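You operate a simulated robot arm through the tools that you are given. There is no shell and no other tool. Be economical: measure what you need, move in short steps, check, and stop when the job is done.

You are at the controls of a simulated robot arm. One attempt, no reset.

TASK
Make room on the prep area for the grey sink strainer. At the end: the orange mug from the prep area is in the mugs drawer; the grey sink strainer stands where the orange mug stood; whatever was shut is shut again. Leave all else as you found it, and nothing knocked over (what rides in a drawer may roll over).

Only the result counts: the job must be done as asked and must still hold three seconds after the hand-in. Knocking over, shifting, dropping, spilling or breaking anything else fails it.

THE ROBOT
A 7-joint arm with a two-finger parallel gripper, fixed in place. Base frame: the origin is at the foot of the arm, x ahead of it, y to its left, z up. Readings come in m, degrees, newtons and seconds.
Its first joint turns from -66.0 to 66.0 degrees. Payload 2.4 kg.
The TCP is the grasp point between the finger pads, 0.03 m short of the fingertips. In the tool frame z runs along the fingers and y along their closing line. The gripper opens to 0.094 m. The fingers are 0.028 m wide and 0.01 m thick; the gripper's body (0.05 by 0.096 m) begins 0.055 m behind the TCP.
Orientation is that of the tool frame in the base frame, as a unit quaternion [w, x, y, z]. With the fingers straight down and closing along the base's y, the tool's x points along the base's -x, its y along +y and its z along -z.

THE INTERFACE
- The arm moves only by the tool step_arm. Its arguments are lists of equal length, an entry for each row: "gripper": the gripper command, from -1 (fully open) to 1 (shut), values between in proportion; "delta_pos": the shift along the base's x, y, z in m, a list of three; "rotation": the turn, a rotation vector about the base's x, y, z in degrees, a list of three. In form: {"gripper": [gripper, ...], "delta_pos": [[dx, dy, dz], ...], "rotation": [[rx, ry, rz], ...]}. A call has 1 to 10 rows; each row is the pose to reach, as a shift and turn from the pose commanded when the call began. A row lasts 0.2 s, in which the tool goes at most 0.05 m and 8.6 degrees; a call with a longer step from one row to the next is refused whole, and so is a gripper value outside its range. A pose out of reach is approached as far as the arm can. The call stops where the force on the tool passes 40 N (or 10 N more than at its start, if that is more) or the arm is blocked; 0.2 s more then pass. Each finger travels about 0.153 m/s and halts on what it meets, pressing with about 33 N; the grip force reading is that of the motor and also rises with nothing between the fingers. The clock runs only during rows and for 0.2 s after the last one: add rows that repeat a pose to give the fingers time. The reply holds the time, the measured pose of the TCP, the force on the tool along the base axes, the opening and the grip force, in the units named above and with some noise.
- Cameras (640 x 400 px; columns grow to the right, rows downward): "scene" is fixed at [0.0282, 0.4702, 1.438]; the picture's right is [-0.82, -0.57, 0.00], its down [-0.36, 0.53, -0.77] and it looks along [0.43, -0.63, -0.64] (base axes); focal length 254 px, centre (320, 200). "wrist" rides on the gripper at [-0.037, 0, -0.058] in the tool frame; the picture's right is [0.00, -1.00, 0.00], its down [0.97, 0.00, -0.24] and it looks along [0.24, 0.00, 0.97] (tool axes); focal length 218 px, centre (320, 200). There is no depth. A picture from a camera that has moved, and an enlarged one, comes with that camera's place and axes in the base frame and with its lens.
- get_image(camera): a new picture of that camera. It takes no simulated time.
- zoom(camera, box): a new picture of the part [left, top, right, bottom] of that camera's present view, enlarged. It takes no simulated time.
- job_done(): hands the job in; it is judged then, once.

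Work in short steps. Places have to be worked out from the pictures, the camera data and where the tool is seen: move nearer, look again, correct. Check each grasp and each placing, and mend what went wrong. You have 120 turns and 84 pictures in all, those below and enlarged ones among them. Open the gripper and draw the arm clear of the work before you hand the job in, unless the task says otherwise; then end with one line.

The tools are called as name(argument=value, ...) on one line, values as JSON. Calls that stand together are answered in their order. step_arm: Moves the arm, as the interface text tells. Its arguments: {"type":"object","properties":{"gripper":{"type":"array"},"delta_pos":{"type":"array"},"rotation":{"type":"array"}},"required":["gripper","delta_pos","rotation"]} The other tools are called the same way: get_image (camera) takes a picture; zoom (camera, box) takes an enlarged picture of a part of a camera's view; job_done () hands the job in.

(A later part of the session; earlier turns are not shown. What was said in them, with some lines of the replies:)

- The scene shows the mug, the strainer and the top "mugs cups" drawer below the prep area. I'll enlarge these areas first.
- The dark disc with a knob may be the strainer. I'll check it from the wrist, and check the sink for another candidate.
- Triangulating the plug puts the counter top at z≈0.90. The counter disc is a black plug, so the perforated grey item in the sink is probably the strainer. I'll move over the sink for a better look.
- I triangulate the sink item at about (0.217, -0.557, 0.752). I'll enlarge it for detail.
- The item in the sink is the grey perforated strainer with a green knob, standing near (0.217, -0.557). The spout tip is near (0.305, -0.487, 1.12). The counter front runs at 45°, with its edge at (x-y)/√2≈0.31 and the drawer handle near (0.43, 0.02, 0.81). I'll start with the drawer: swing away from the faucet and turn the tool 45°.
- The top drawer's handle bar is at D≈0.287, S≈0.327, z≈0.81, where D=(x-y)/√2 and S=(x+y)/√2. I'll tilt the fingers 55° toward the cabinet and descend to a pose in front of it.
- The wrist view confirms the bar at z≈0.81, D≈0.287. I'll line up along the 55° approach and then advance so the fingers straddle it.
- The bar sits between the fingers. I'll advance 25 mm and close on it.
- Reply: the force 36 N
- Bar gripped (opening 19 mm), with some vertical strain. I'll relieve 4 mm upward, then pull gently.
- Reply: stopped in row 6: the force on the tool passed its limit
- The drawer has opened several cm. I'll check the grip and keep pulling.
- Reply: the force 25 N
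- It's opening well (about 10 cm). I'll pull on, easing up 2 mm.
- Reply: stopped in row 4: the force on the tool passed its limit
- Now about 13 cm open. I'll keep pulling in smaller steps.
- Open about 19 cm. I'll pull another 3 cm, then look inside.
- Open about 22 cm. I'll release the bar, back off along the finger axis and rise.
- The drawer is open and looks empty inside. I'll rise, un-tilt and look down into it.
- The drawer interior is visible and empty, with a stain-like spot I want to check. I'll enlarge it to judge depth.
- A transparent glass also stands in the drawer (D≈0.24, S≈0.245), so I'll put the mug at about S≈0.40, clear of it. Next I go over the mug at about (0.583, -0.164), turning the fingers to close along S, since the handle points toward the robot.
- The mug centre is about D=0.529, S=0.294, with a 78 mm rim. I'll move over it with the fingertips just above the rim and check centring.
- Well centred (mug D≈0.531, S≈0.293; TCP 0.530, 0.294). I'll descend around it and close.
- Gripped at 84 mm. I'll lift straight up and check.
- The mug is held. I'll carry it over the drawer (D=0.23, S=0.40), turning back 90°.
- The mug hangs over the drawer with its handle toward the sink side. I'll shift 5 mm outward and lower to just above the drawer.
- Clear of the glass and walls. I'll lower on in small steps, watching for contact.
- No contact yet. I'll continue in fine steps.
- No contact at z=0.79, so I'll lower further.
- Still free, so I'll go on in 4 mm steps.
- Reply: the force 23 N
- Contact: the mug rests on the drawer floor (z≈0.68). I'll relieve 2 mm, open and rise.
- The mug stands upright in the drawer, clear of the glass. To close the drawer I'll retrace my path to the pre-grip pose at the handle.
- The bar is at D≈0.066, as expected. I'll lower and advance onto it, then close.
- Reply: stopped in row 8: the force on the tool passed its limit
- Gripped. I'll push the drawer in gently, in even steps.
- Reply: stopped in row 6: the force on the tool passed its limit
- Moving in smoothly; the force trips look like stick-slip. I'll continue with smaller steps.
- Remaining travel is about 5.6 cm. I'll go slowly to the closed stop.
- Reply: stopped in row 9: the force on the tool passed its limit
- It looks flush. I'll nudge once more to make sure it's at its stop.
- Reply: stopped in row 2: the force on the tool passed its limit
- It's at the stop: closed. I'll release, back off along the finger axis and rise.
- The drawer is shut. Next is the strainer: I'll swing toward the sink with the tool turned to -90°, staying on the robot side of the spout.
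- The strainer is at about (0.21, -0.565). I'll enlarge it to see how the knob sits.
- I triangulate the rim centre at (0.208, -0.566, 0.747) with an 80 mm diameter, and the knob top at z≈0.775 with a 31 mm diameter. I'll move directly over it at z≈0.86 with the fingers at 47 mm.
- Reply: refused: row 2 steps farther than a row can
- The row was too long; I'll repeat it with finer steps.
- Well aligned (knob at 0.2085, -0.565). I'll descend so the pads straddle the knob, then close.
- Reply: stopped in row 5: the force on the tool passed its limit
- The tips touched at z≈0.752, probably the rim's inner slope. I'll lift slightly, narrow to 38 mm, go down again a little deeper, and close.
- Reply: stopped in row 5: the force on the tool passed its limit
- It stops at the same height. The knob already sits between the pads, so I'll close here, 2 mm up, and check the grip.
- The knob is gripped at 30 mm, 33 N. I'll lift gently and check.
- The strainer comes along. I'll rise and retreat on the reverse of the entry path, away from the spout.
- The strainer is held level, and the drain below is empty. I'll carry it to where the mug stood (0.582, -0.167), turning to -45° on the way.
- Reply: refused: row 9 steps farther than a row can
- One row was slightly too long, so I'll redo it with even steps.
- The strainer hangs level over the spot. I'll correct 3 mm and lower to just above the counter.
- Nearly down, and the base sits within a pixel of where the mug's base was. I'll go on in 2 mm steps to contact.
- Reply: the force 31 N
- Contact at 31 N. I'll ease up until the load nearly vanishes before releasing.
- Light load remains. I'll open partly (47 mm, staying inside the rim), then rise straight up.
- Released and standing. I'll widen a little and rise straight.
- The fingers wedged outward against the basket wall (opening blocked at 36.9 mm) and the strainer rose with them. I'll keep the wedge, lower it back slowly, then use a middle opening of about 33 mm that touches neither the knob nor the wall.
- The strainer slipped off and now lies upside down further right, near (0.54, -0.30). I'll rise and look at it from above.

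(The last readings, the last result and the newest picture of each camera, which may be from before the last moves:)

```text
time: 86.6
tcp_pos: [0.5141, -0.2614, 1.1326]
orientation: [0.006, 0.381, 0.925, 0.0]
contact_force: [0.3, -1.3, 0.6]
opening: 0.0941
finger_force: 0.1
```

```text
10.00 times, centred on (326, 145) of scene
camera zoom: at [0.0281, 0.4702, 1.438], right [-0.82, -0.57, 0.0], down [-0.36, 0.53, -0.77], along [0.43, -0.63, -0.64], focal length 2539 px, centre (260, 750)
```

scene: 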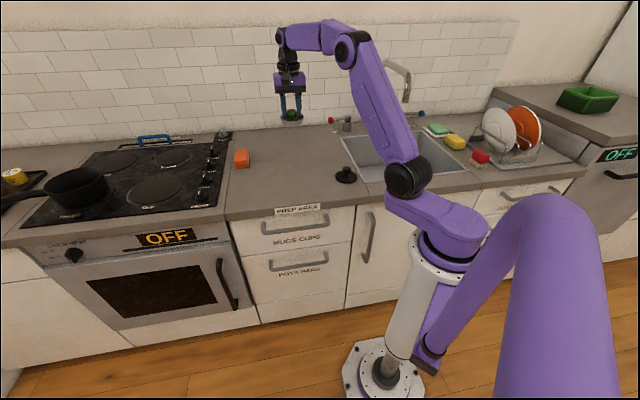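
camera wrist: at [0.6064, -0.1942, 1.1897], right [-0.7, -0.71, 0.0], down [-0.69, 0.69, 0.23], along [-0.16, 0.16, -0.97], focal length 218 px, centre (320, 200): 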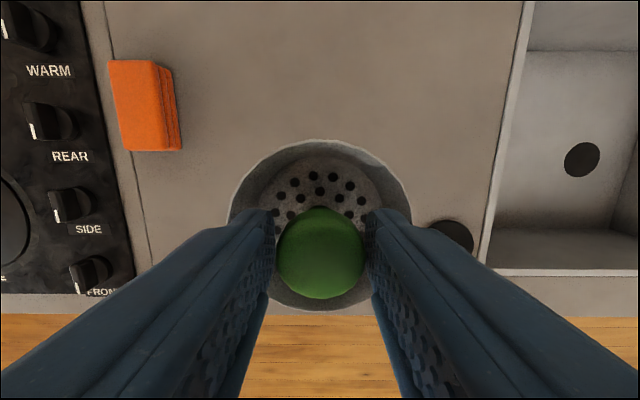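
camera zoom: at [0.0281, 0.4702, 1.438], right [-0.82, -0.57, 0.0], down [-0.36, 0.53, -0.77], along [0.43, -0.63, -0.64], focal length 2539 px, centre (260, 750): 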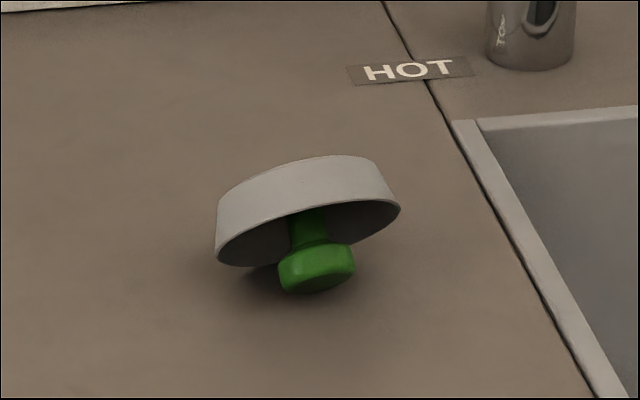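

The strainer rests upside down, propped on its knob, with its front rim raised. The way to mend it is to pinch the raised rim wall with a near-horizontal tool, one finger inside and one outside; turning the tool down then sets the strainer upright. I'll first turn the tool to yaw -90 and back off.

step_arm(gripper=[-1, -1, -1, -1, -1, -1], delta_pos=[[-0.02, -0.007, 0.01], [-0.04, -0.014, 0.02], [-0.06, -0.021, 0.03], [-0.08, -0.028, 0.03], [-0.1, -0.035, 0.03], [-0.11, -0.04, 0.03]], rotation=[[0, 0, -8], [0, 0, -16], [0, 0, -24], [0, 0, -32], [0, 0, -40], [0, 0, -45]])

step_arm(gripper=[-1, -1, -1, -1, -1, -1, -1, -1], delta_pos=[[-0.005, 0, -0.01], [-0.01, 0, -0.02], [-0.015, 0, -0.03], [-0.02, 0, -0.05], [-0.02, 0, -0.07], [-0.02, 0, -0.09], [-0.02, 0, -0.1], [-0.02, 0, -0.1]], rotation=[[0, -8.2, 0], [0, -16.4, 0], [0, -24.6, 0], [0, -32.8, 0], [0, -41, 0], [0, -49.2, 0], [0, -57.4, 0], [0, -60, 0]])

get_image(camera="wrist")

zoom(camera="scene", box=[278, 105, 374, 165])

```text
time: 88.0
tcp_pos: [0.4015, -0.3023, 1.16]
orientation: [0.008, 0.707, 0.707, -0.003]
contact_force: [-0.9, -0.5, 0.3]
opening: 0.0939
finger_force: 0.1
```

```text
time: 89.8
tcp_pos: [0.3824, -0.3022, 1.0605]
orientation: [0.36, 0.613, 0.61, 0.351]
contact_force: [0.5, 0.1, -0.3]
opening: 0.0939
finger_force: 0.1
```

```text
10 pictures are left
camera wrist: at [0.332, -0.3384, 1.0868], right [-0.5, 0.0, -0.87], down [-0.2, 0.97, 0.11], along [0.85, 0.23, -0.48], focal length 218 px, centre (320, 200)
```

wrist: 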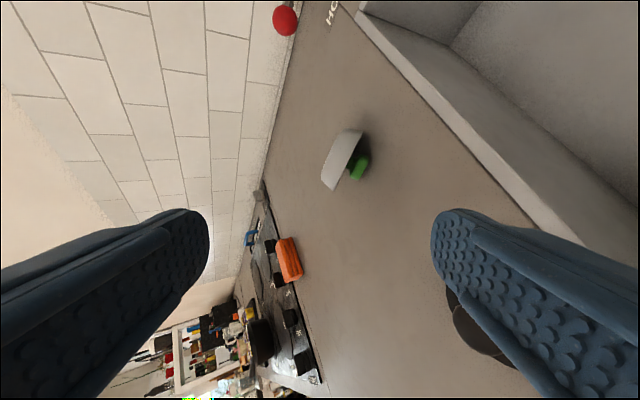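

```text
6.67 times, centred on (326, 135) of scene
camera zoom: at [0.0282, 0.4702, 1.438], right [-0.82, -0.57, 0.0], down [-0.36, 0.53, -0.77], along [0.43, -0.63, -0.64], focal length 1692 px, centre (280, 633)
```

zoom: 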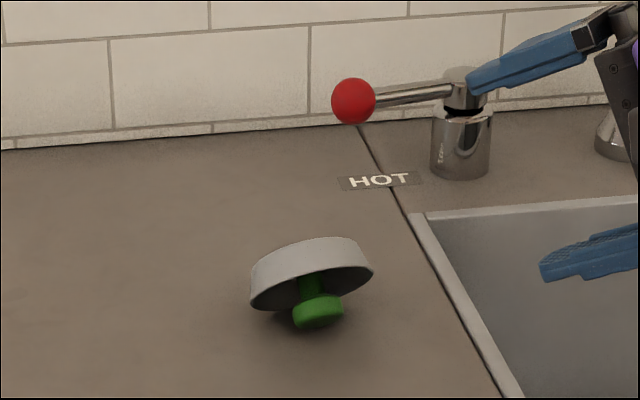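

It's static now. I'll enlarge the wrist view to judge tilt and direction.

zoom(camera="wrist", box=[296, 120, 392, 200])

```text
5.00 times, centred on (344, 160) of wrist
camera zoom: at [0.332, -0.3384, 1.0868], right [-0.5, 0.0, -0.87], down [-0.2, 0.97, 0.11], along [0.85, 0.23, -0.48], focal length 1091 px, centre (200, 400)
```

zoom: 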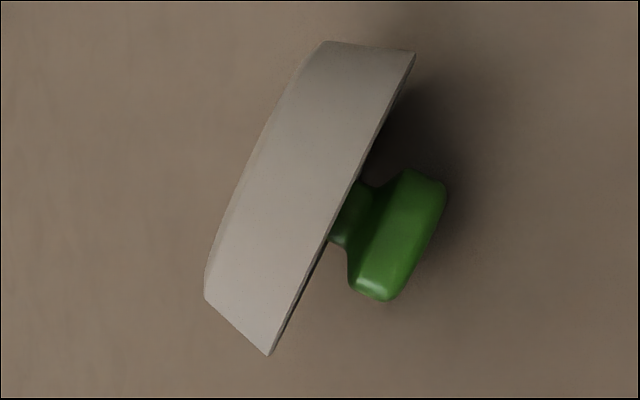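

It lies at about 45° with its rim centre near (0.545, -0.324, 0.928). The raised rim point is about (0.522, -0.306, 0.955), facing the robot. I'll turn the approach azimuth to -35°, tilt to 65° and hover in front of it with a 50 mm opening.

step_arm(gripper=[-0.06, -0.06, -0.06, -0.06, -0.06, -0.06], delta_pos=[[0.015, 0.005, 0.005], [0.03, 0.01, 0.01], [0.045, 0.015, 0.015], [0.06, 0.02, 0.02], [0.07, 0.025, 0.02], [0.07, 0.025, 0.02]], rotation=[[0, 0, -7], [0, 0, -14], [0, 0, -21], [0, 0, -28], [0, 0, -35], [0, 0, -35]])

step_arm(gripper=[-0.06, -0.06, -0.06], delta_pos=[[0.015, 0, -0.015], [0.03, -0.002, -0.03], [0.03, -0.002, -0.03]], rotation=[[-1.5, -2, 0], [-2.9, -4.1, 0], [-2.9, -4.1, 0]])

get_image(camera="wrist")

```text
time: 91.2
tcp_pos: [0.4518, -0.2756, 1.0799]
orientation: [0.448, 0.768, 0.398, 0.225]
contact_force: [0.5, 0.0, -0.3]
opening: 0.0496
finger_force: 0.1
```

```text
time: 92.0
tcp_pos: [0.4816, -0.2794, 1.0521]
orientation: [0.482, 0.748, 0.386, 0.244]
contact_force: [-0.2, 0.6, 0.6]
opening: 0.0498
finger_force: 0.0
```

```text
7 pictures are left
camera wrist: at [0.4186, -0.2789, 1.0729], right [-0.34, 0.24, -0.91], down [0.39, 0.92, 0.09], along [0.85, -0.32, -0.41], focal length 218 px, centre (320, 200)
```

wrist: 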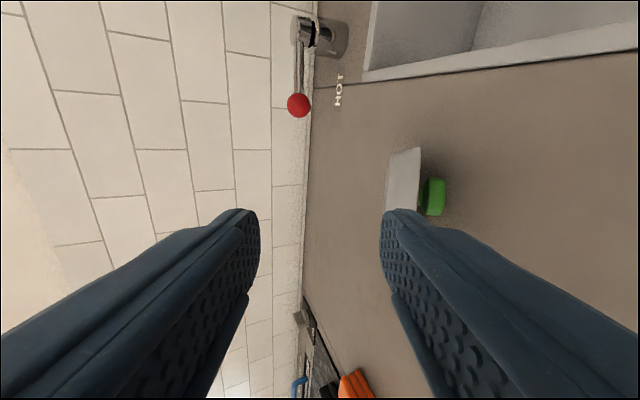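

The geometry matches my estimate. I'll descend in front of the raised rim, then slide forward so the lower finger goes under it.

step_arm(gripper=[-0.06, -0.06, -0.06, -0.06, -0.06], delta_pos=[[0.001, 0, -0.04], [0.001, 0, -0.078], [0.013, -0.009, -0.078], [0.025, -0.017, -0.078], [0.025, -0.017, -0.078]], rotation=[[0, 0, 0], [0, 0, 0], [0, 0, 0], [0, 0, 0], [0, 0, 0]])

get_image(camera="wrist")

```text
time: 93.2
tcp_pos: [0.507, -0.2965, 0.9717]
orientation: [0.482, 0.748, 0.387, 0.243]
contact_force: [0.3, -0.1, -0.3]
opening: 0.0498
finger_force: 0.0
```

```text
6 pictures are left
camera wrist: at [0.443, -0.2966, 0.9935], right [-0.34, 0.24, -0.91], down [0.39, 0.92, 0.09], along [0.85, -0.32, -0.41], focal length 218 px, centre (320, 200)
```

wrist: 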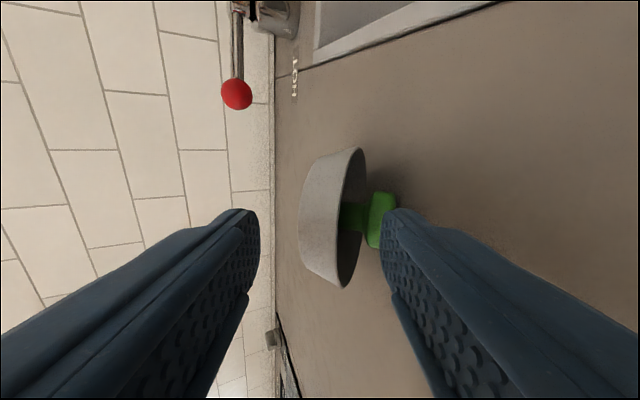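

The lower finger is aimed at the knob, so it needs to be about 13 mm higher to pass between rim and knob. I'll raise, then advance 22 mm along the finger axis.

step_arm(gripper=[-0.06, -0.06, -0.06, -0.06, -0.06], delta_pos=[[0, 0, 0.014], [0, 0, 0.014], [0.008, -0.006, 0.0095], [0.016, -0.0117, 0.005], [0.016, -0.0117, 0.005]], rotation=[[0, 0, 0], [0, 0, 0], [0, 0, 0], [0, 0, 0], [0, 0, 0]])

get_image(camera="wrist")

```text
time: 94.4
tcp_pos: [0.5238, -0.3075, 0.9773]
orientation: [0.482, 0.748, 0.387, 0.243]
contact_force: [0.9, -0.5, 0.4]
opening: 0.05
finger_force: 0.1
```

```text
5 pictures are left
camera wrist: at [0.4592, -0.3075, 0.9992], right [-0.34, 0.24, -0.91], down [0.39, 0.92, 0.09], along [0.85, -0.32, -0.41], focal length 218 px, centre (320, 200)
```

wrist: 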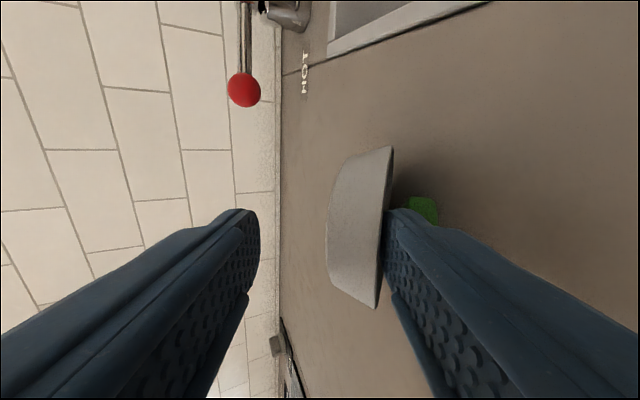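

The lower finger is now inside the bowl under the rim, with the wall between the fingers. I'll lift the rim in an arc about its rear edge to bring the wall toward parallel, then close.

step_arm(gripper=[-0.06, -0.06, -0.06, -0.06, 0.1, 0.3, 0.6, 1, 1, 1], delta_pos=[[0.003, -0.002, 0.007], [0.0066, -0.0046, 0.013], [0.0105, -0.0074, 0.018], [0.0147, -0.0103, 0.022], [0.0147, -0.0103, 0.023], [0.0147, -0.0103, 0.025], [0.0147, -0.0103, 0.028], [0.0147, -0.0103, 0.03], [0.0147, -0.0103, 0.03], [0.0147, -0.0103, 0.03]], rotation=[[0, 0, 0], [0, 0, 0], [0, 0, 0], [0, 0, 0], [0, 0, 0], [0, 0, 0], [0, 0, 0], [0, 0, 0], [0, 0, 0], [0, 0, 0]])

get_image(camera="wrist")

```text
time: 96.6
tcp_pos: [0.5392, -0.3169, 1.0075]
orientation: [0.482, 0.747, 0.387, 0.244]
contact_force: [-0.2, -0.1, 0.2]
opening: 0.0001
finger_force: 33.1
```

```text
4 pictures are left
camera wrist: at [0.4743, -0.318, 1.0294], right [-0.34, 0.24, -0.91], down [0.39, 0.92, 0.09], along [0.85, -0.32, -0.41], focal length 218 px, centre (320, 200)
```

wrist: 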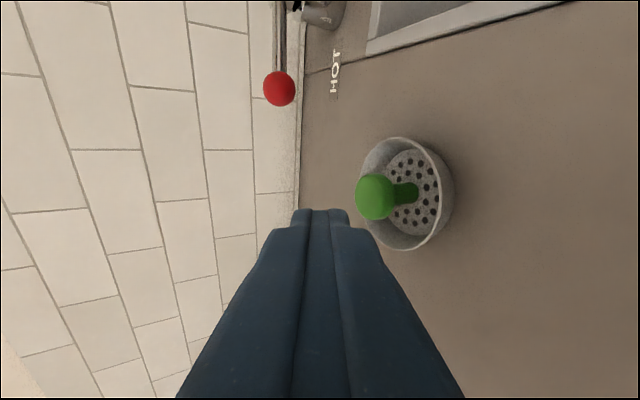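

Lifting tipped the strainer over, and it now stands upright on its base near (0.563, -0.351). I'll rise clear, bring the tool vertical and yaw to -45° for a fresh, shallower grasp of the knob.

step_arm(gripper=[1, 1, 1, 1, 1, 1, 1, 1, 1, 1], delta_pos=[[-0.01, 0.007, 0.03], [-0.02, 0.014, 0.07], [-0.03, 0.02, 0.1], [-0.03, 0.02, 0.12], [-0.03, 0.02, 0.13], [-0.03, 0.02, 0.14], [-0.03, 0.02, 0.15], [-0.03, 0.02, 0.15], [-0.03, 0.02, 0.15], [-0.03, 0.02, 0.15]], rotation=[[0, 0, 0], [0, 0, 0], [4.7, 6.7, 0], [9.4, 13.4, 0], [14.1, 20.1, 0], [18.8, 26.8, 0], [23.5, 33.5, 0], [28.2, 40.2, 0], [32.9, 46.9, 0], [37.4, 53.3, 0]])

step_arm(gripper=[0.5, 0, 0, 0, 0, 0, 0, 0, 0, 0], delta_pos=[[0, 0, 0], [0, 0, 0], [0, 0, 0], [0, 0, 0], [0, 0, 0], [0, 0, 0], [0, 0, 0], [0, 0, 0], [0, 0, 0], [0, 0, 0]], rotation=[[0, 0, 8], [0, 0, 16], [0, 0, 24], [0, 0, 32], [0, 0, 40], [0, 0, 48], [0, 0, 56], [0, 0, 64], [0, 0, 72], [0, 0, 80]])

```text
time: 98.8
tcp_pos: [0.4606, -0.2674, 1.1312]
orientation: [0.109, 0.878, 0.459, -0.078]
contact_force: [1.6, 0.0, -0.3]
opening: 0.0
finger_force: 32.9
out of reach, approached as far as the arm can: row 4, 5, 7, 8, 9, 10
```

```text
time: 101.0
tcp_pos: [0.4517, -0.2192, 1.0834]
orientation: [0.169, 0.382, 0.907, -0.053]
contact_force: [0.2, -0.1, -0.1]
opening: 0.0471
finger_force: 0.1
out of reach, approached as far as the arm can: row 3, 4, 5, 6, 7, 8, 9, 10
```

The arm lags the commanded pose, apparently from a wrist limit. I'll command an easier pose nearer in and let it settle.

step_arm(gripper=[0, 0, 0, 0, 0, 0, 0], delta_pos=[[-0.02, 0.03, 0], [-0.04, 0.06, 0], [-0.06, 0.09, 0], [-0.08, 0.12, 0], [-0.08, 0.12, 0], [-0.08, 0.12, 0], [-0.08, 0.12, 0]], rotation=[[0, 0, 0], [0, 0, 0], [0, 0, 0], [0, 0, 0], [0, 0, 0], [0, 0, 0], [0, 0, 0]])

```text
time: 102.6
tcp_pos: [0.3721, -0.0948, 1.0837]
orientation: [0.169, 0.383, 0.907, -0.053]
contact_force: [-0.1, -0.9, 0.0]
opening: 0.0471
finger_force: 0.0
```

The command was reset to the measured pose, which leaves a residual tilt of 20.4°. I'll remove that and rise a bit.

step_arm(gripper=[0, 0, 0, 0], delta_pos=[[0, 0, 0.02], [0, 0, 0.04], [0, 0, 0.06], [0, 0, 0.06]], rotation=[[4.4, 5.2, 0], [8.8, 10.4, 0], [13.2, 15.5, 0], [13.2, 15.5, 0]])

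```text
time: 103.6
tcp_pos: [0.3644, -0.0933, 1.094]
orientation: [0.085, 0.386, 0.915, -0.082]
contact_force: [-0.2, 0.7, -0.2]
opening: 0.0468
finger_force: 0.0
out of reach, approached as far as the arm can: row 1, 2, 3, 4
```

A joint limit is in the way. I'll move toward the roomy starting position to let the arm unwind.

step_arm(gripper=[0, 0, 0, 0, 0], delta_pos=[[0.01, 0, 0.03], [0.03, 0, 0.06], [0.05, 0, 0.09], [0.06, 0, 0.12], [0.06, 0, 0.12]], rotation=[[0, 0, 0], [0, 0, 0], [0, 0, 0], [0, 0, 0], [0, 0, 0]])

get_image(camera="scene")

```text
time: 104.8
tcp_pos: [0.4213, -0.0934, 1.2088]
orientation: [0.1, 0.386, 0.911, -0.1]
contact_force: [-0.7, -0.2, 0.4]
opening: 0.0469
finger_force: 0.1
out of reach, approached as far as the arm can: row 1, 2, 3, 4, 5
```

```text
3 pictures are left
```

scene: 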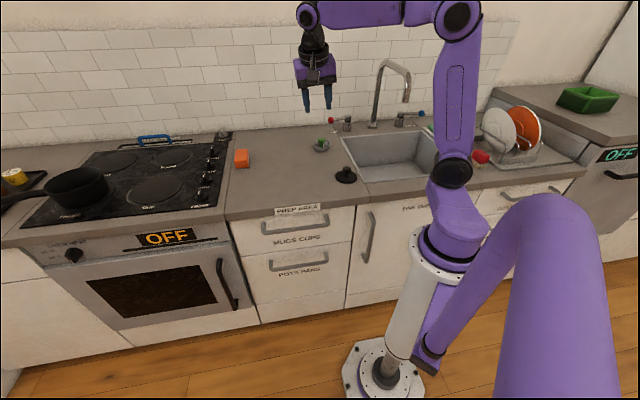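

The strainer stands upright. I'll try turning the yaw to free the stuck joint.

step_arm(gripper=[0, 0, 0, 0, 0, 0], delta_pos=[[0, 0, 0], [0, 0, 0], [0, 0, 0], [0, 0, 0], [0, 0, 0], [0, 0, 0]], rotation=[[0, 0, 8], [0, 0, 16], [0, 0, 24], [0, 0, 32], [0, 0, 40], [0, 0, 40]])

step_arm(gripper=[0, 0, 0, 0], delta_pos=[[0, 0, 0], [0, 0, 0], [0, 0, 0], [0, 0, 0]], rotation=[[0, 0, 0], [0, 0, 0], [0, 0, 0], [0, 0, 0]])

```text
time: 106.2
tcp_pos: [0.4145, -0.0704, 1.1922]
orientation: [0.13, 0.054, 0.986, -0.093]
contact_force: [0.3, -0.2, 0.3]
opening: 0.0469
finger_force: 0.0
out of reach, approached as far as the arm can: row 1, 2, 3, 4, 5, 6
```

```text
time: 107.2
tcp_pos: [0.4137, -0.0704, 1.1914]
orientation: [0.13, 0.054, 0.986, -0.093]
contact_force: [0.1, -0.1, -0.3]
opening: 0.047
finger_force: 0.1
```

The yaw turns, but the tool can't reach vertical: the elbow swung into another posture during the untilt. I'll retrace my motion to the earlier tilted pose and unwind in exact reverse order.

step_arm(gripper=[0, 0, 0, 0, 0, 0, 0, 0], delta_pos=[[0.005, -0.025, 0], [0.01, -0.05, 0], [0.015, -0.075, 0], [0.02, -0.1, 0], [0.025, -0.125, 0], [0.03, -0.15, 0], [0.035, -0.175, 0], [0.04, -0.197, 0]], rotation=[[0, 0, -8], [0, 0, -16], [0, 0, -24], [0, 0, -32], [0, 0, -40], [0, 0, -48], [0, 0, -56], [0, 0, -64]])

step_arm(gripper=[0, 0, 0, 0, 0, 0, 0], delta_pos=[[0, 0, -0.01], [0, 0, -0.02], [0, 0, -0.03], [0, 0, -0.04], [0, 0, -0.05], [0, 0, -0.06], [0, 0, -0.06]], rotation=[[0, 0, -8], [0, 0, -16], [0, 0, -24], [0, 0, -32], [0, 0, -40], [0, 0, -48], [0, 0, -56]])

```text
time: 109.0
tcp_pos: [0.4536, -0.27, 1.1931]
orientation: [0.06, 0.569, 0.807, -0.148]
contact_force: [-0.2, -0.2, -0.4]
opening: 0.047
finger_force: 0.1
```

```text
time: 110.6
tcp_pos: [0.5295, -0.1831, 1.1305]
orientation: [0.0, 0.819, 0.551, -0.161]
contact_force: [-0.9, 2.0, 1.4]
opening: 0.0472
finger_force: 0.0
```

The position is off what I commanded; the arm may still be moving to a new posture. I'll hold and re-read.

step_arm(gripper=[0, 0, 0, 0], delta_pos=[[0, 0, 0], [0, 0, 0], [0, 0, 0], [0, 0, 0]], rotation=[[0, 0, 0], [0, 0, 0], [0, 0, 0], [0, 0, 0]])

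```text
time: 111.6
tcp_pos: [0.453, -0.2689, 1.1318]
orientation: [-0.016, 0.88, 0.447, -0.159]
contact_force: [-0.4, -0.8, 0.1]
opening: 0.047
finger_force: 0.0
```

It settled at the command, apparently in a new posture. Now I'll remove the 18.4° tilt.

step_arm(gripper=[0, 0, 0, 0, 0], delta_pos=[[0, 0, 0], [0, 0, 0], [0, 0, 0], [0, 0, 0], [0, 0, 0]], rotation=[[2.2, -5.7, 0], [4.4, -11.4, 0], [6.66, -17.2, 0], [6.66, -17.2, 0], [6.66, -17.2, 0]])

```text
time: 112.8
tcp_pos: [0.4537, -0.2752, 1.1335]
orientation: [-0.005, 0.883, 0.448, -0.142]
contact_force: [-0.6, 0.3, 0.3]
opening: 0.0469
finger_force: 0.1
out of reach, approached as far as the arm can: row 1, 2, 3, 4, 5
```

step_arm(gripper=[0, 0, 0, 0, 0, 0, 0], delta_pos=[[0, 0, 0], [0, 0, 0], [0, 0, 0], [0, 0, 0], [0, 0, 0], [0, 0, 0], [0, 0, 0]], rotation=[[0, 0, 8], [0, 0, 16], [0, 0, 24], [0, 0, 32], [0, 0, 36], [0, 0, 36], [0, 0, 36]])

```text
time: 114.4
tcp_pos: [0.4544, -0.275, 1.1337]
orientation: [0.039, 0.701, 0.698, -0.137]
contact_force: [1.4, 0.2, -0.3]
opening: 0.0469
finger_force: 0.1
```

Reachable at yaw -90. I'll try removing the tilt here.

step_arm(gripper=[0, 0, 0, 0, 0], delta_pos=[[0, 0, 0], [0, 0, 0], [0, 0, 0], [0, 0, 0], [0, 0, 0]], rotation=[[4.8, -2.7, 0], [9.6, -5.4, 0], [14.3, -8, 0], [14.3, -8, 0], [14.3, -8, 0]])

```text
time: 115.6
tcp_pos: [0.4541, -0.2731, 1.1345]
orientation: [0.039, 0.701, 0.699, -0.137]
contact_force: [0.6, -0.2, 0.0]
opening: 0.047
finger_force: 0.1
out of reach, approached as far as the arm can: row 1, 2, 3, 4, 5
```

step_arm(gripper=[0, 0, 0, 0, 0, 0, 0], delta_pos=[[0, 0, 0], [0, 0, 0], [0, 0, 0], [0, 0, 0], [0, 0, 0], [0, 0, 0], [0, 0, 0]], rotation=[[0, 0, 8], [0, 0, 16], [0, 0, 24], [0, 0, 32], [0, 0, 40], [0, 0, 45], [0, 0, 45]])

get_image(camera="scene")

```text
time: 117.2
tcp_pos: [0.4526, -0.2758, 1.1359]
orientation: [0.09, 0.381, 0.913, -0.116]
contact_force: [-0.3, 0.2, -0.3]
opening: 0.047
finger_force: 0.0
```

```text
2 pictures are left
```

scene: 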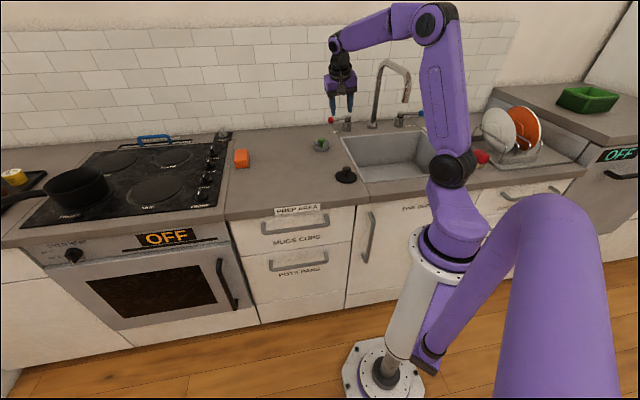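

The shoulder appears swung to its right limit. I'll carry the tool well to the left so that joint comes back, then untilt.

step_arm(gripper=[0, 0, 0, 0, 0, 0, 0, 0, 0, 0], delta_pos=[[0, 0.045, 0.01], [0, 0.09, 0.02], [0, 0.135, 0.03], [0, 0.18, 0.04], [0, 0.225, 0.05], [0, 0.27, 0.06], [0, 0.315, 0.07], [0, 0.36, 0.07], [0, 0.405, 0.07], [0, 0.45, 0.07]], rotation=[[0, 0, 0], [0, 0, 0], [0, 0, 0], [0, 0, 0], [0, 0, 0], [0, 0, 0], [0, 0, 0], [0, 0, 0], [0, 0, 0], [0, 0, 0]])

step_arm(gripper=[0, 0, 0, 0, 0], delta_pos=[[0, 0, 0], [0, 0, 0], [0, 0, 0], [0, 0, 0], [0, 0, 0]], rotation=[[5.4, 1.5, 0], [10.9, 3, 0], [16.3, 4.4, 0], [16.3, 4.4, 0], [16.3, 4.4, 0]])

```text
time: 119.4
tcp_pos: [0.4554, 0.1745, 1.207]
orientation: [0.09, 0.381, 0.913, -0.112]
contact_force: [-0.1, 0.1, -0.6]
opening: 0.0471
finger_force: 0.1
```

```text
time: 120.6
tcp_pos: [0.4547, 0.1747, 1.2059]
orientation: [0.089, 0.38, 0.914, -0.112]
contact_force: [-0.1, 0.5, -0.8]
opening: 0.047
finger_force: 0.1
out of reach, approached as far as the arm can: row 1, 2, 3, 4, 5
```

Still blocked. I'll test which turning directions are free, one axis at a time.

step_arm(gripper=[0, 0], delta_pos=[[0, 0, 0], [0, 0, 0]], rotation=[[6, 0, 0], [6, 0, 0]])

step_arm(gripper=[0, 0], delta_pos=[[0, 0, 0], [0, 0, 0]], rotation=[[0, 6, 0], [0, 6, 0]])

step_arm(gripper=[0, 0], delta_pos=[[0, 0, 0], [0, 0, 0]], rotation=[[0, -6, 0], [0, -6, 0]])

```text
time: 121.2
tcp_pos: [0.4546, 0.1752, 1.2054]
orientation: [0.09, 0.381, 0.914, -0.112]
contact_force: [-0.5, -0.2, 0.5]
opening: 0.0471
finger_force: 0.1
out of reach, approached as far as the arm can: row 1, 2
```

```text
time: 121.8
tcp_pos: [0.4549, 0.1748, 1.2077]
orientation: [0.09, 0.38, 0.914, -0.112]
contact_force: [-0.3, -0.5, 0.4]
opening: 0.0471
finger_force: 0.0
out of reach, approached as far as the arm can: row 1, 2
```

```text
time: 122.4
tcp_pos: [0.4553, 0.1743, 1.2049]
orientation: [0.137, 0.386, 0.908, -0.09]
contact_force: [0.5, -0.5, 0.1]
opening: 0.0469
finger_force: 0.0
```

Only inward turns are blocked (a forearm-roll limit), so an outward tilt is available. A perfectly vertical tool isn't needed: a 25° tilt about the closing axis still grips the knob level, as long as I keep the same orientation until release. I'll set that orientation (tilt toward azimuth -30°).

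step_arm(gripper=[0, 0, 0, 0], delta_pos=[[0, 0, 0], [0, 0, 0], [0, 0, 0], [0, 0, 0]], rotation=[[-0.5, -2.4, 5.6], [-0.9, -4.7, 11.1], [-1.4, -7.1, 16.7], [-1.4, -7.1, 16.7]])

step_arm(gripper=[0, 0, 0, 0, 0, 0, 0, 0, 0, 0], delta_pos=[[0.002, -0.045, 0], [0.004, -0.09, 0], [0.006, -0.135, 0], [0.008, -0.18, 0], [0.01, -0.225, -0.01], [0.012, -0.27, -0.02], [0.014, -0.315, -0.03], [0.016, -0.36, -0.04], [0.018, -0.405, -0.05], [0.02, -0.45, -0.06]], rotation=[[0, 0, 0], [0, 0, 0], [0, 0, 0], [0, 0, 0], [0, 0, 0], [0, 0, 0], [0, 0, 0], [0, 0, 0], [0, 0, 0], [0, 0, 0]])

```text
time: 123.4
tcp_pos: [0.4541, 0.1759, 1.2051]
orientation: [0.209, 0.253, 0.943, -0.058]
contact_force: [-0.3, 0.9, 0.3]
opening: 0.047
finger_force: 0.1
```

```text
time: 125.6
tcp_pos: [0.473, -0.2474, 1.1253]
orientation: [0.216, 0.257, 0.939, -0.082]
contact_force: [-0.1, -0.2, 0.1]
opening: 0.0471
finger_force: 0.0
out of reach, approached as far as the arm can: row 8, 9, 10
```

At the right side I need a more negative azimuth, so I'll switch to tilt azimuth -55° and then move to hover above the strainer.

step_arm(gripper=[0, 0, 0, 0, 0], delta_pos=[[0, 0, 0], [0, 0, 0], [0, 0, 0], [0, 0, 0], [0, 0, 0]], rotation=[[0.9, -0.2, -8], [1.9, -0.4, -16], [2.9, -0.5, -23.9], [2.9, -0.5, -23.9], [2.9, -0.5, -23.9]])

step_arm(gripper=[0, 0, 0, 0, 0], delta_pos=[[0.03, -0.03, -0.02], [0.06, -0.06, -0.04], [0.085, -0.09, -0.06], [0.088, -0.1, -0.08], [0.088, -0.1, -0.08]], rotation=[[0, 0, 0], [0, 0, 0], [0, 0, 0], [0, 0, 0], [0, 0, 0]])

```text
time: 126.8
tcp_pos: [0.4736, -0.2484, 1.1271]
orientation: [0.193, 0.452, 0.865, -0.1]
contact_force: [0.4, -0.1, -0.1]
opening: 0.0469
finger_force: 0.1
```

```text
time: 128.0
tcp_pos: [0.5625, -0.351, 1.0475]
orientation: [0.191, 0.452, 0.865, -0.1]
contact_force: [0.7, -1.1, 0.2]
opening: 0.0469
finger_force: 0.1
```

Orientation and position are reached exactly. I'll use one picture to align over the knob.

get_image(camera="wrist")

```text
1 pictures are left
camera wrist: at [0.5674, -0.3577, 1.1129], right [-0.82, -0.57, 0.0], down [-0.56, 0.8, -0.19], along [0.11, -0.16, -0.98], focal length 218 px, centre (320, 200)
```

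wrist: 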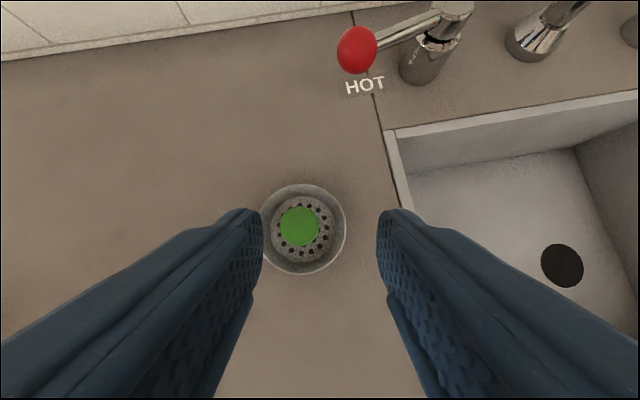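

The strainer is upright at (0.586, -0.359). I'll move over and down so the pads straddle only the knob (tips near rim level), then close.

step_arm(gripper=[0, 0, 0, 0, 0, 0.3, 0.6, 1, 1, 1], delta_pos=[[0.019, -0.0015, -0.02], [0.019, -0.0015, -0.045], [0.019, -0.0015, -0.07], [0.019, -0.0015, -0.0875], [0.019, -0.0015, -0.0875], [0.019, -0.0015, -0.0875], [0.019, -0.0015, -0.0875], [0.019, -0.0015, -0.0875], [0.019, -0.0015, -0.0875], [0.019, -0.0015, -0.0875]], rotation=[[0, 0, 0], [0, 0, 0], [0, 0, 0], [0, 0, 0], [0, 0, 0], [0, 0, 0], [0, 0, 0], [0, 0, 0], [0, 0, 0], [0, 0, 0]])

```text
time: 130.2
tcp_pos: [0.5813, -0.3511, 0.9572]
orientation: [0.191, 0.451, 0.866, -0.099]
contact_force: [-0.1, -1.3, 0.5]
opening: 0.0305
finger_force: 32.5
```

Knob gripped (30.5 mm). I'll lift 6 cm without rotating and carry it straight to the mug's spot.

step_arm(gripper=[1, 1, 1, 1, 1, 1, 1, 1, 1, 1], delta_pos=[[0, 0, 0.012], [0, 0, 0.035], [0, 0, 0.06], [-0.0005, 0.03, 0.06], [-0.001, 0.065, 0.06], [-0.002, 0.1, 0.06], [-0.003, 0.135, 0.06], [-0.0035, 0.165, 0.06], [-0.0035, 0.191, 0.06], [-0.0035, 0.191, 0.06]], rotation=[[0, 0, 0], [0, 0, 0], [0, 0, 0], [0, 0, 0], [0, 0, 0], [0, 0, 0], [0, 0, 0], [0, 0, 0], [0, 0, 0], [0, 0, 0]])

```text
time: 132.4
tcp_pos: [0.581, -0.1609, 1.0206]
orientation: [0.192, 0.451, 0.866, -0.1]
contact_force: [0.3, 0.7, -0.6]
opening: 0.0307
finger_force: 33.5
```

Still held and in place. I'll lower gently to the counter.

step_arm(gripper=[1, 1, 1, 1, 1, 1, 1, 1], delta_pos=[[0, 0, -0.02], [0, 0, -0.04], [0, 0, -0.05], [0, 0, -0.054], [0, 0, -0.057], [0, 0, -0.059], [0, 0, -0.06], [0, 0, -0.06]], rotation=[[0, 0, 0], [0, 0, 0], [0, 0, 0], [0, 0, 0], [0, 0, 0], [0, 0, 0], [0, 0, 0], [0, 0, 0]])

```text
time: 134.2
tcp_pos: [0.5766, -0.1596, 0.9612]
orientation: [0.192, 0.452, 0.865, -0.101]
contact_force: [-0.3, 0.1, -0.2]
opening: 0.0307
finger_force: 32.8
```

step_arm(gripper=[1, 1, 1, 1], delta_pos=[[0, 0, -0.001], [0, 0, -0.002], [0, 0, -0.003], [0, 0, -0.003]], rotation=[[0, 0, 0], [0, 0, 0], [0, 0, 0], [0, 0, 0]])

```text
time: 135.2
tcp_pos: [0.5789, -0.1604, 0.9574]
orientation: [0.193, 0.451, 0.866, -0.1]
contact_force: [-0.4, 0.1, 0.0]
opening: 0.0307
finger_force: 33.2
```

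step_arm(gripper=[1, 1, 1, 1, 1], delta_pos=[[0, 0, -0.001], [0, 0, -0.002], [0, 0, -0.003], [0, 0, -0.004], [0, 0, -0.004]], rotation=[[0, 0, 0], [0, 0, 0], [0, 0, 0], [0, 0, 0], [0, 0, 0]])

```text
time: 136.4
tcp_pos: [0.579, -0.1602, 0.9548]
orientation: [0.194, 0.452, 0.865, -0.101]
contact_force: [1.4, -4.0, 25.9]
opening: 0.0306
finger_force: 33.2
```

Contact (26 N). I'll back off 2.5 mm to unload and open only to 37 mm, watching that the opening isn't blocked.

step_arm(gripper=[1, 1, 0.8, 0.5, 0.213, 0.213, 0.213], delta_pos=[[0, 0, 0.0015], [0, 0, 0.0025], [0, 0, 0.0025], [0, 0, 0.0025], [0, 0, 0.0025], [0, 0, 0.0025], [0, 0, 0.0025]], rotation=[[0, 0, 0], [0, 0, 0], [0, 0, 0], [0, 0, 0], [0, 0, 0], [0, 0, 0], [0, 0, 0]])

```text
time: 138.0
tcp_pos: [0.578, -0.1592, 0.955]
orientation: [0.192, 0.451, 0.866, -0.1]
contact_force: [-0.9, 0.1, 0.2]
opening: 0.0371
finger_force: 0.0
```

The opening matches the command with no force, so it's free. I'll rise slowly, straight up.

step_arm(gripper=[0.213, 0.213, 0.213, 0.213, 0.213, 0.213, 0.213, 0.213], delta_pos=[[0, 0, 0.003], [0, 0, 0.008], [0, 0, 0.014], [0, 0, 0.022], [0, 0, 0.032], [0, 0, 0.045], [0, 0, 0.06], [0, 0, 0.06]], rotation=[[0, 0, 0], [0, 0, 0], [0, 0, 0], [0, 0, 0], [0, 0, 0], [0, 0, 0], [0, 0, 0], [0, 0, 0]])

```text
time: 139.8
tcp_pos: [0.5766, -0.1599, 1.0156]
orientation: [0.192, 0.451, 0.866, -0.099]
contact_force: [-0.3, 0.0, -0.4]
opening: 0.0366
finger_force: 0.1
```

I'll use my last picture to confirm the strainer stayed standing.

zoom(camera="scene", box=[214, 90, 374, 190])

```text
4.00 times, centred on (294, 140) of scene
camera zoom: at [0.0282, 0.4702, 1.438], right [-0.82, -0.57, 0.0], down [-0.36, 0.53, -0.77], along [0.43, -0.63, -0.64], focal length 1015 px, centre (424, 440)
```

zoom: 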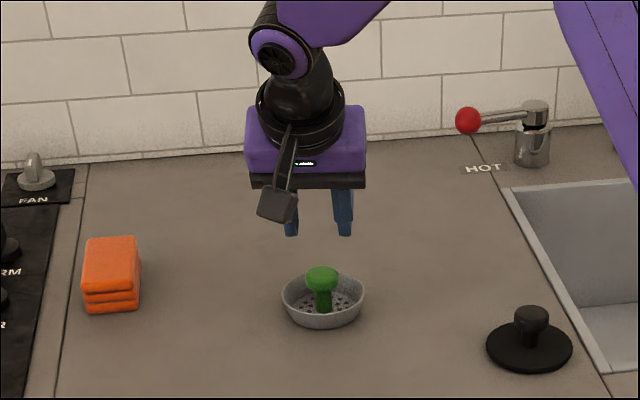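

The strainer stands free, with its base within a pixel of where the mug's base was. I'll rise clear, open the gripper and draw back.

step_arm(gripper=[0.213, 0.213, 0.213, -0.3, -1, -1, -1, -1], delta_pos=[[0, 0, 0.04], [0, 0, 0.08], [0, 0, 0.12], [-0.03, 0.01, 0.14], [-0.06, 0.02, 0.16], [-0.09, 0.03, 0.16], [-0.12, 0.04, 0.16], [-0.12, 0.04, 0.16]], rotation=[[0, 0, 0], [0, 0, 0], [0, 0, 0], [0, 0, 0], [0, 0, 0], [0, 0, 0], [0, 0, 0], [0, 0, 0]])

```text
time: 141.6
tcp_pos: [0.4558, -0.1206, 1.1769]
orientation: [0.193, 0.451, 0.866, -0.099]
contact_force: [-0.6, 0.3, 0.4]
opening: 0.0941
finger_force: 0.1
```

The arm is clear with the gripper open, so I'm handing in.

job_done()

```text
The job is handed in.
```

The orange mug is in the mugs drawer with the drawer shut again, and the grey strainer stands upright where the mug stood. I dropped the strainer once while placing it and had to tip it upright and set it down again; in the pictures, nothing else looked moved or knocked over.
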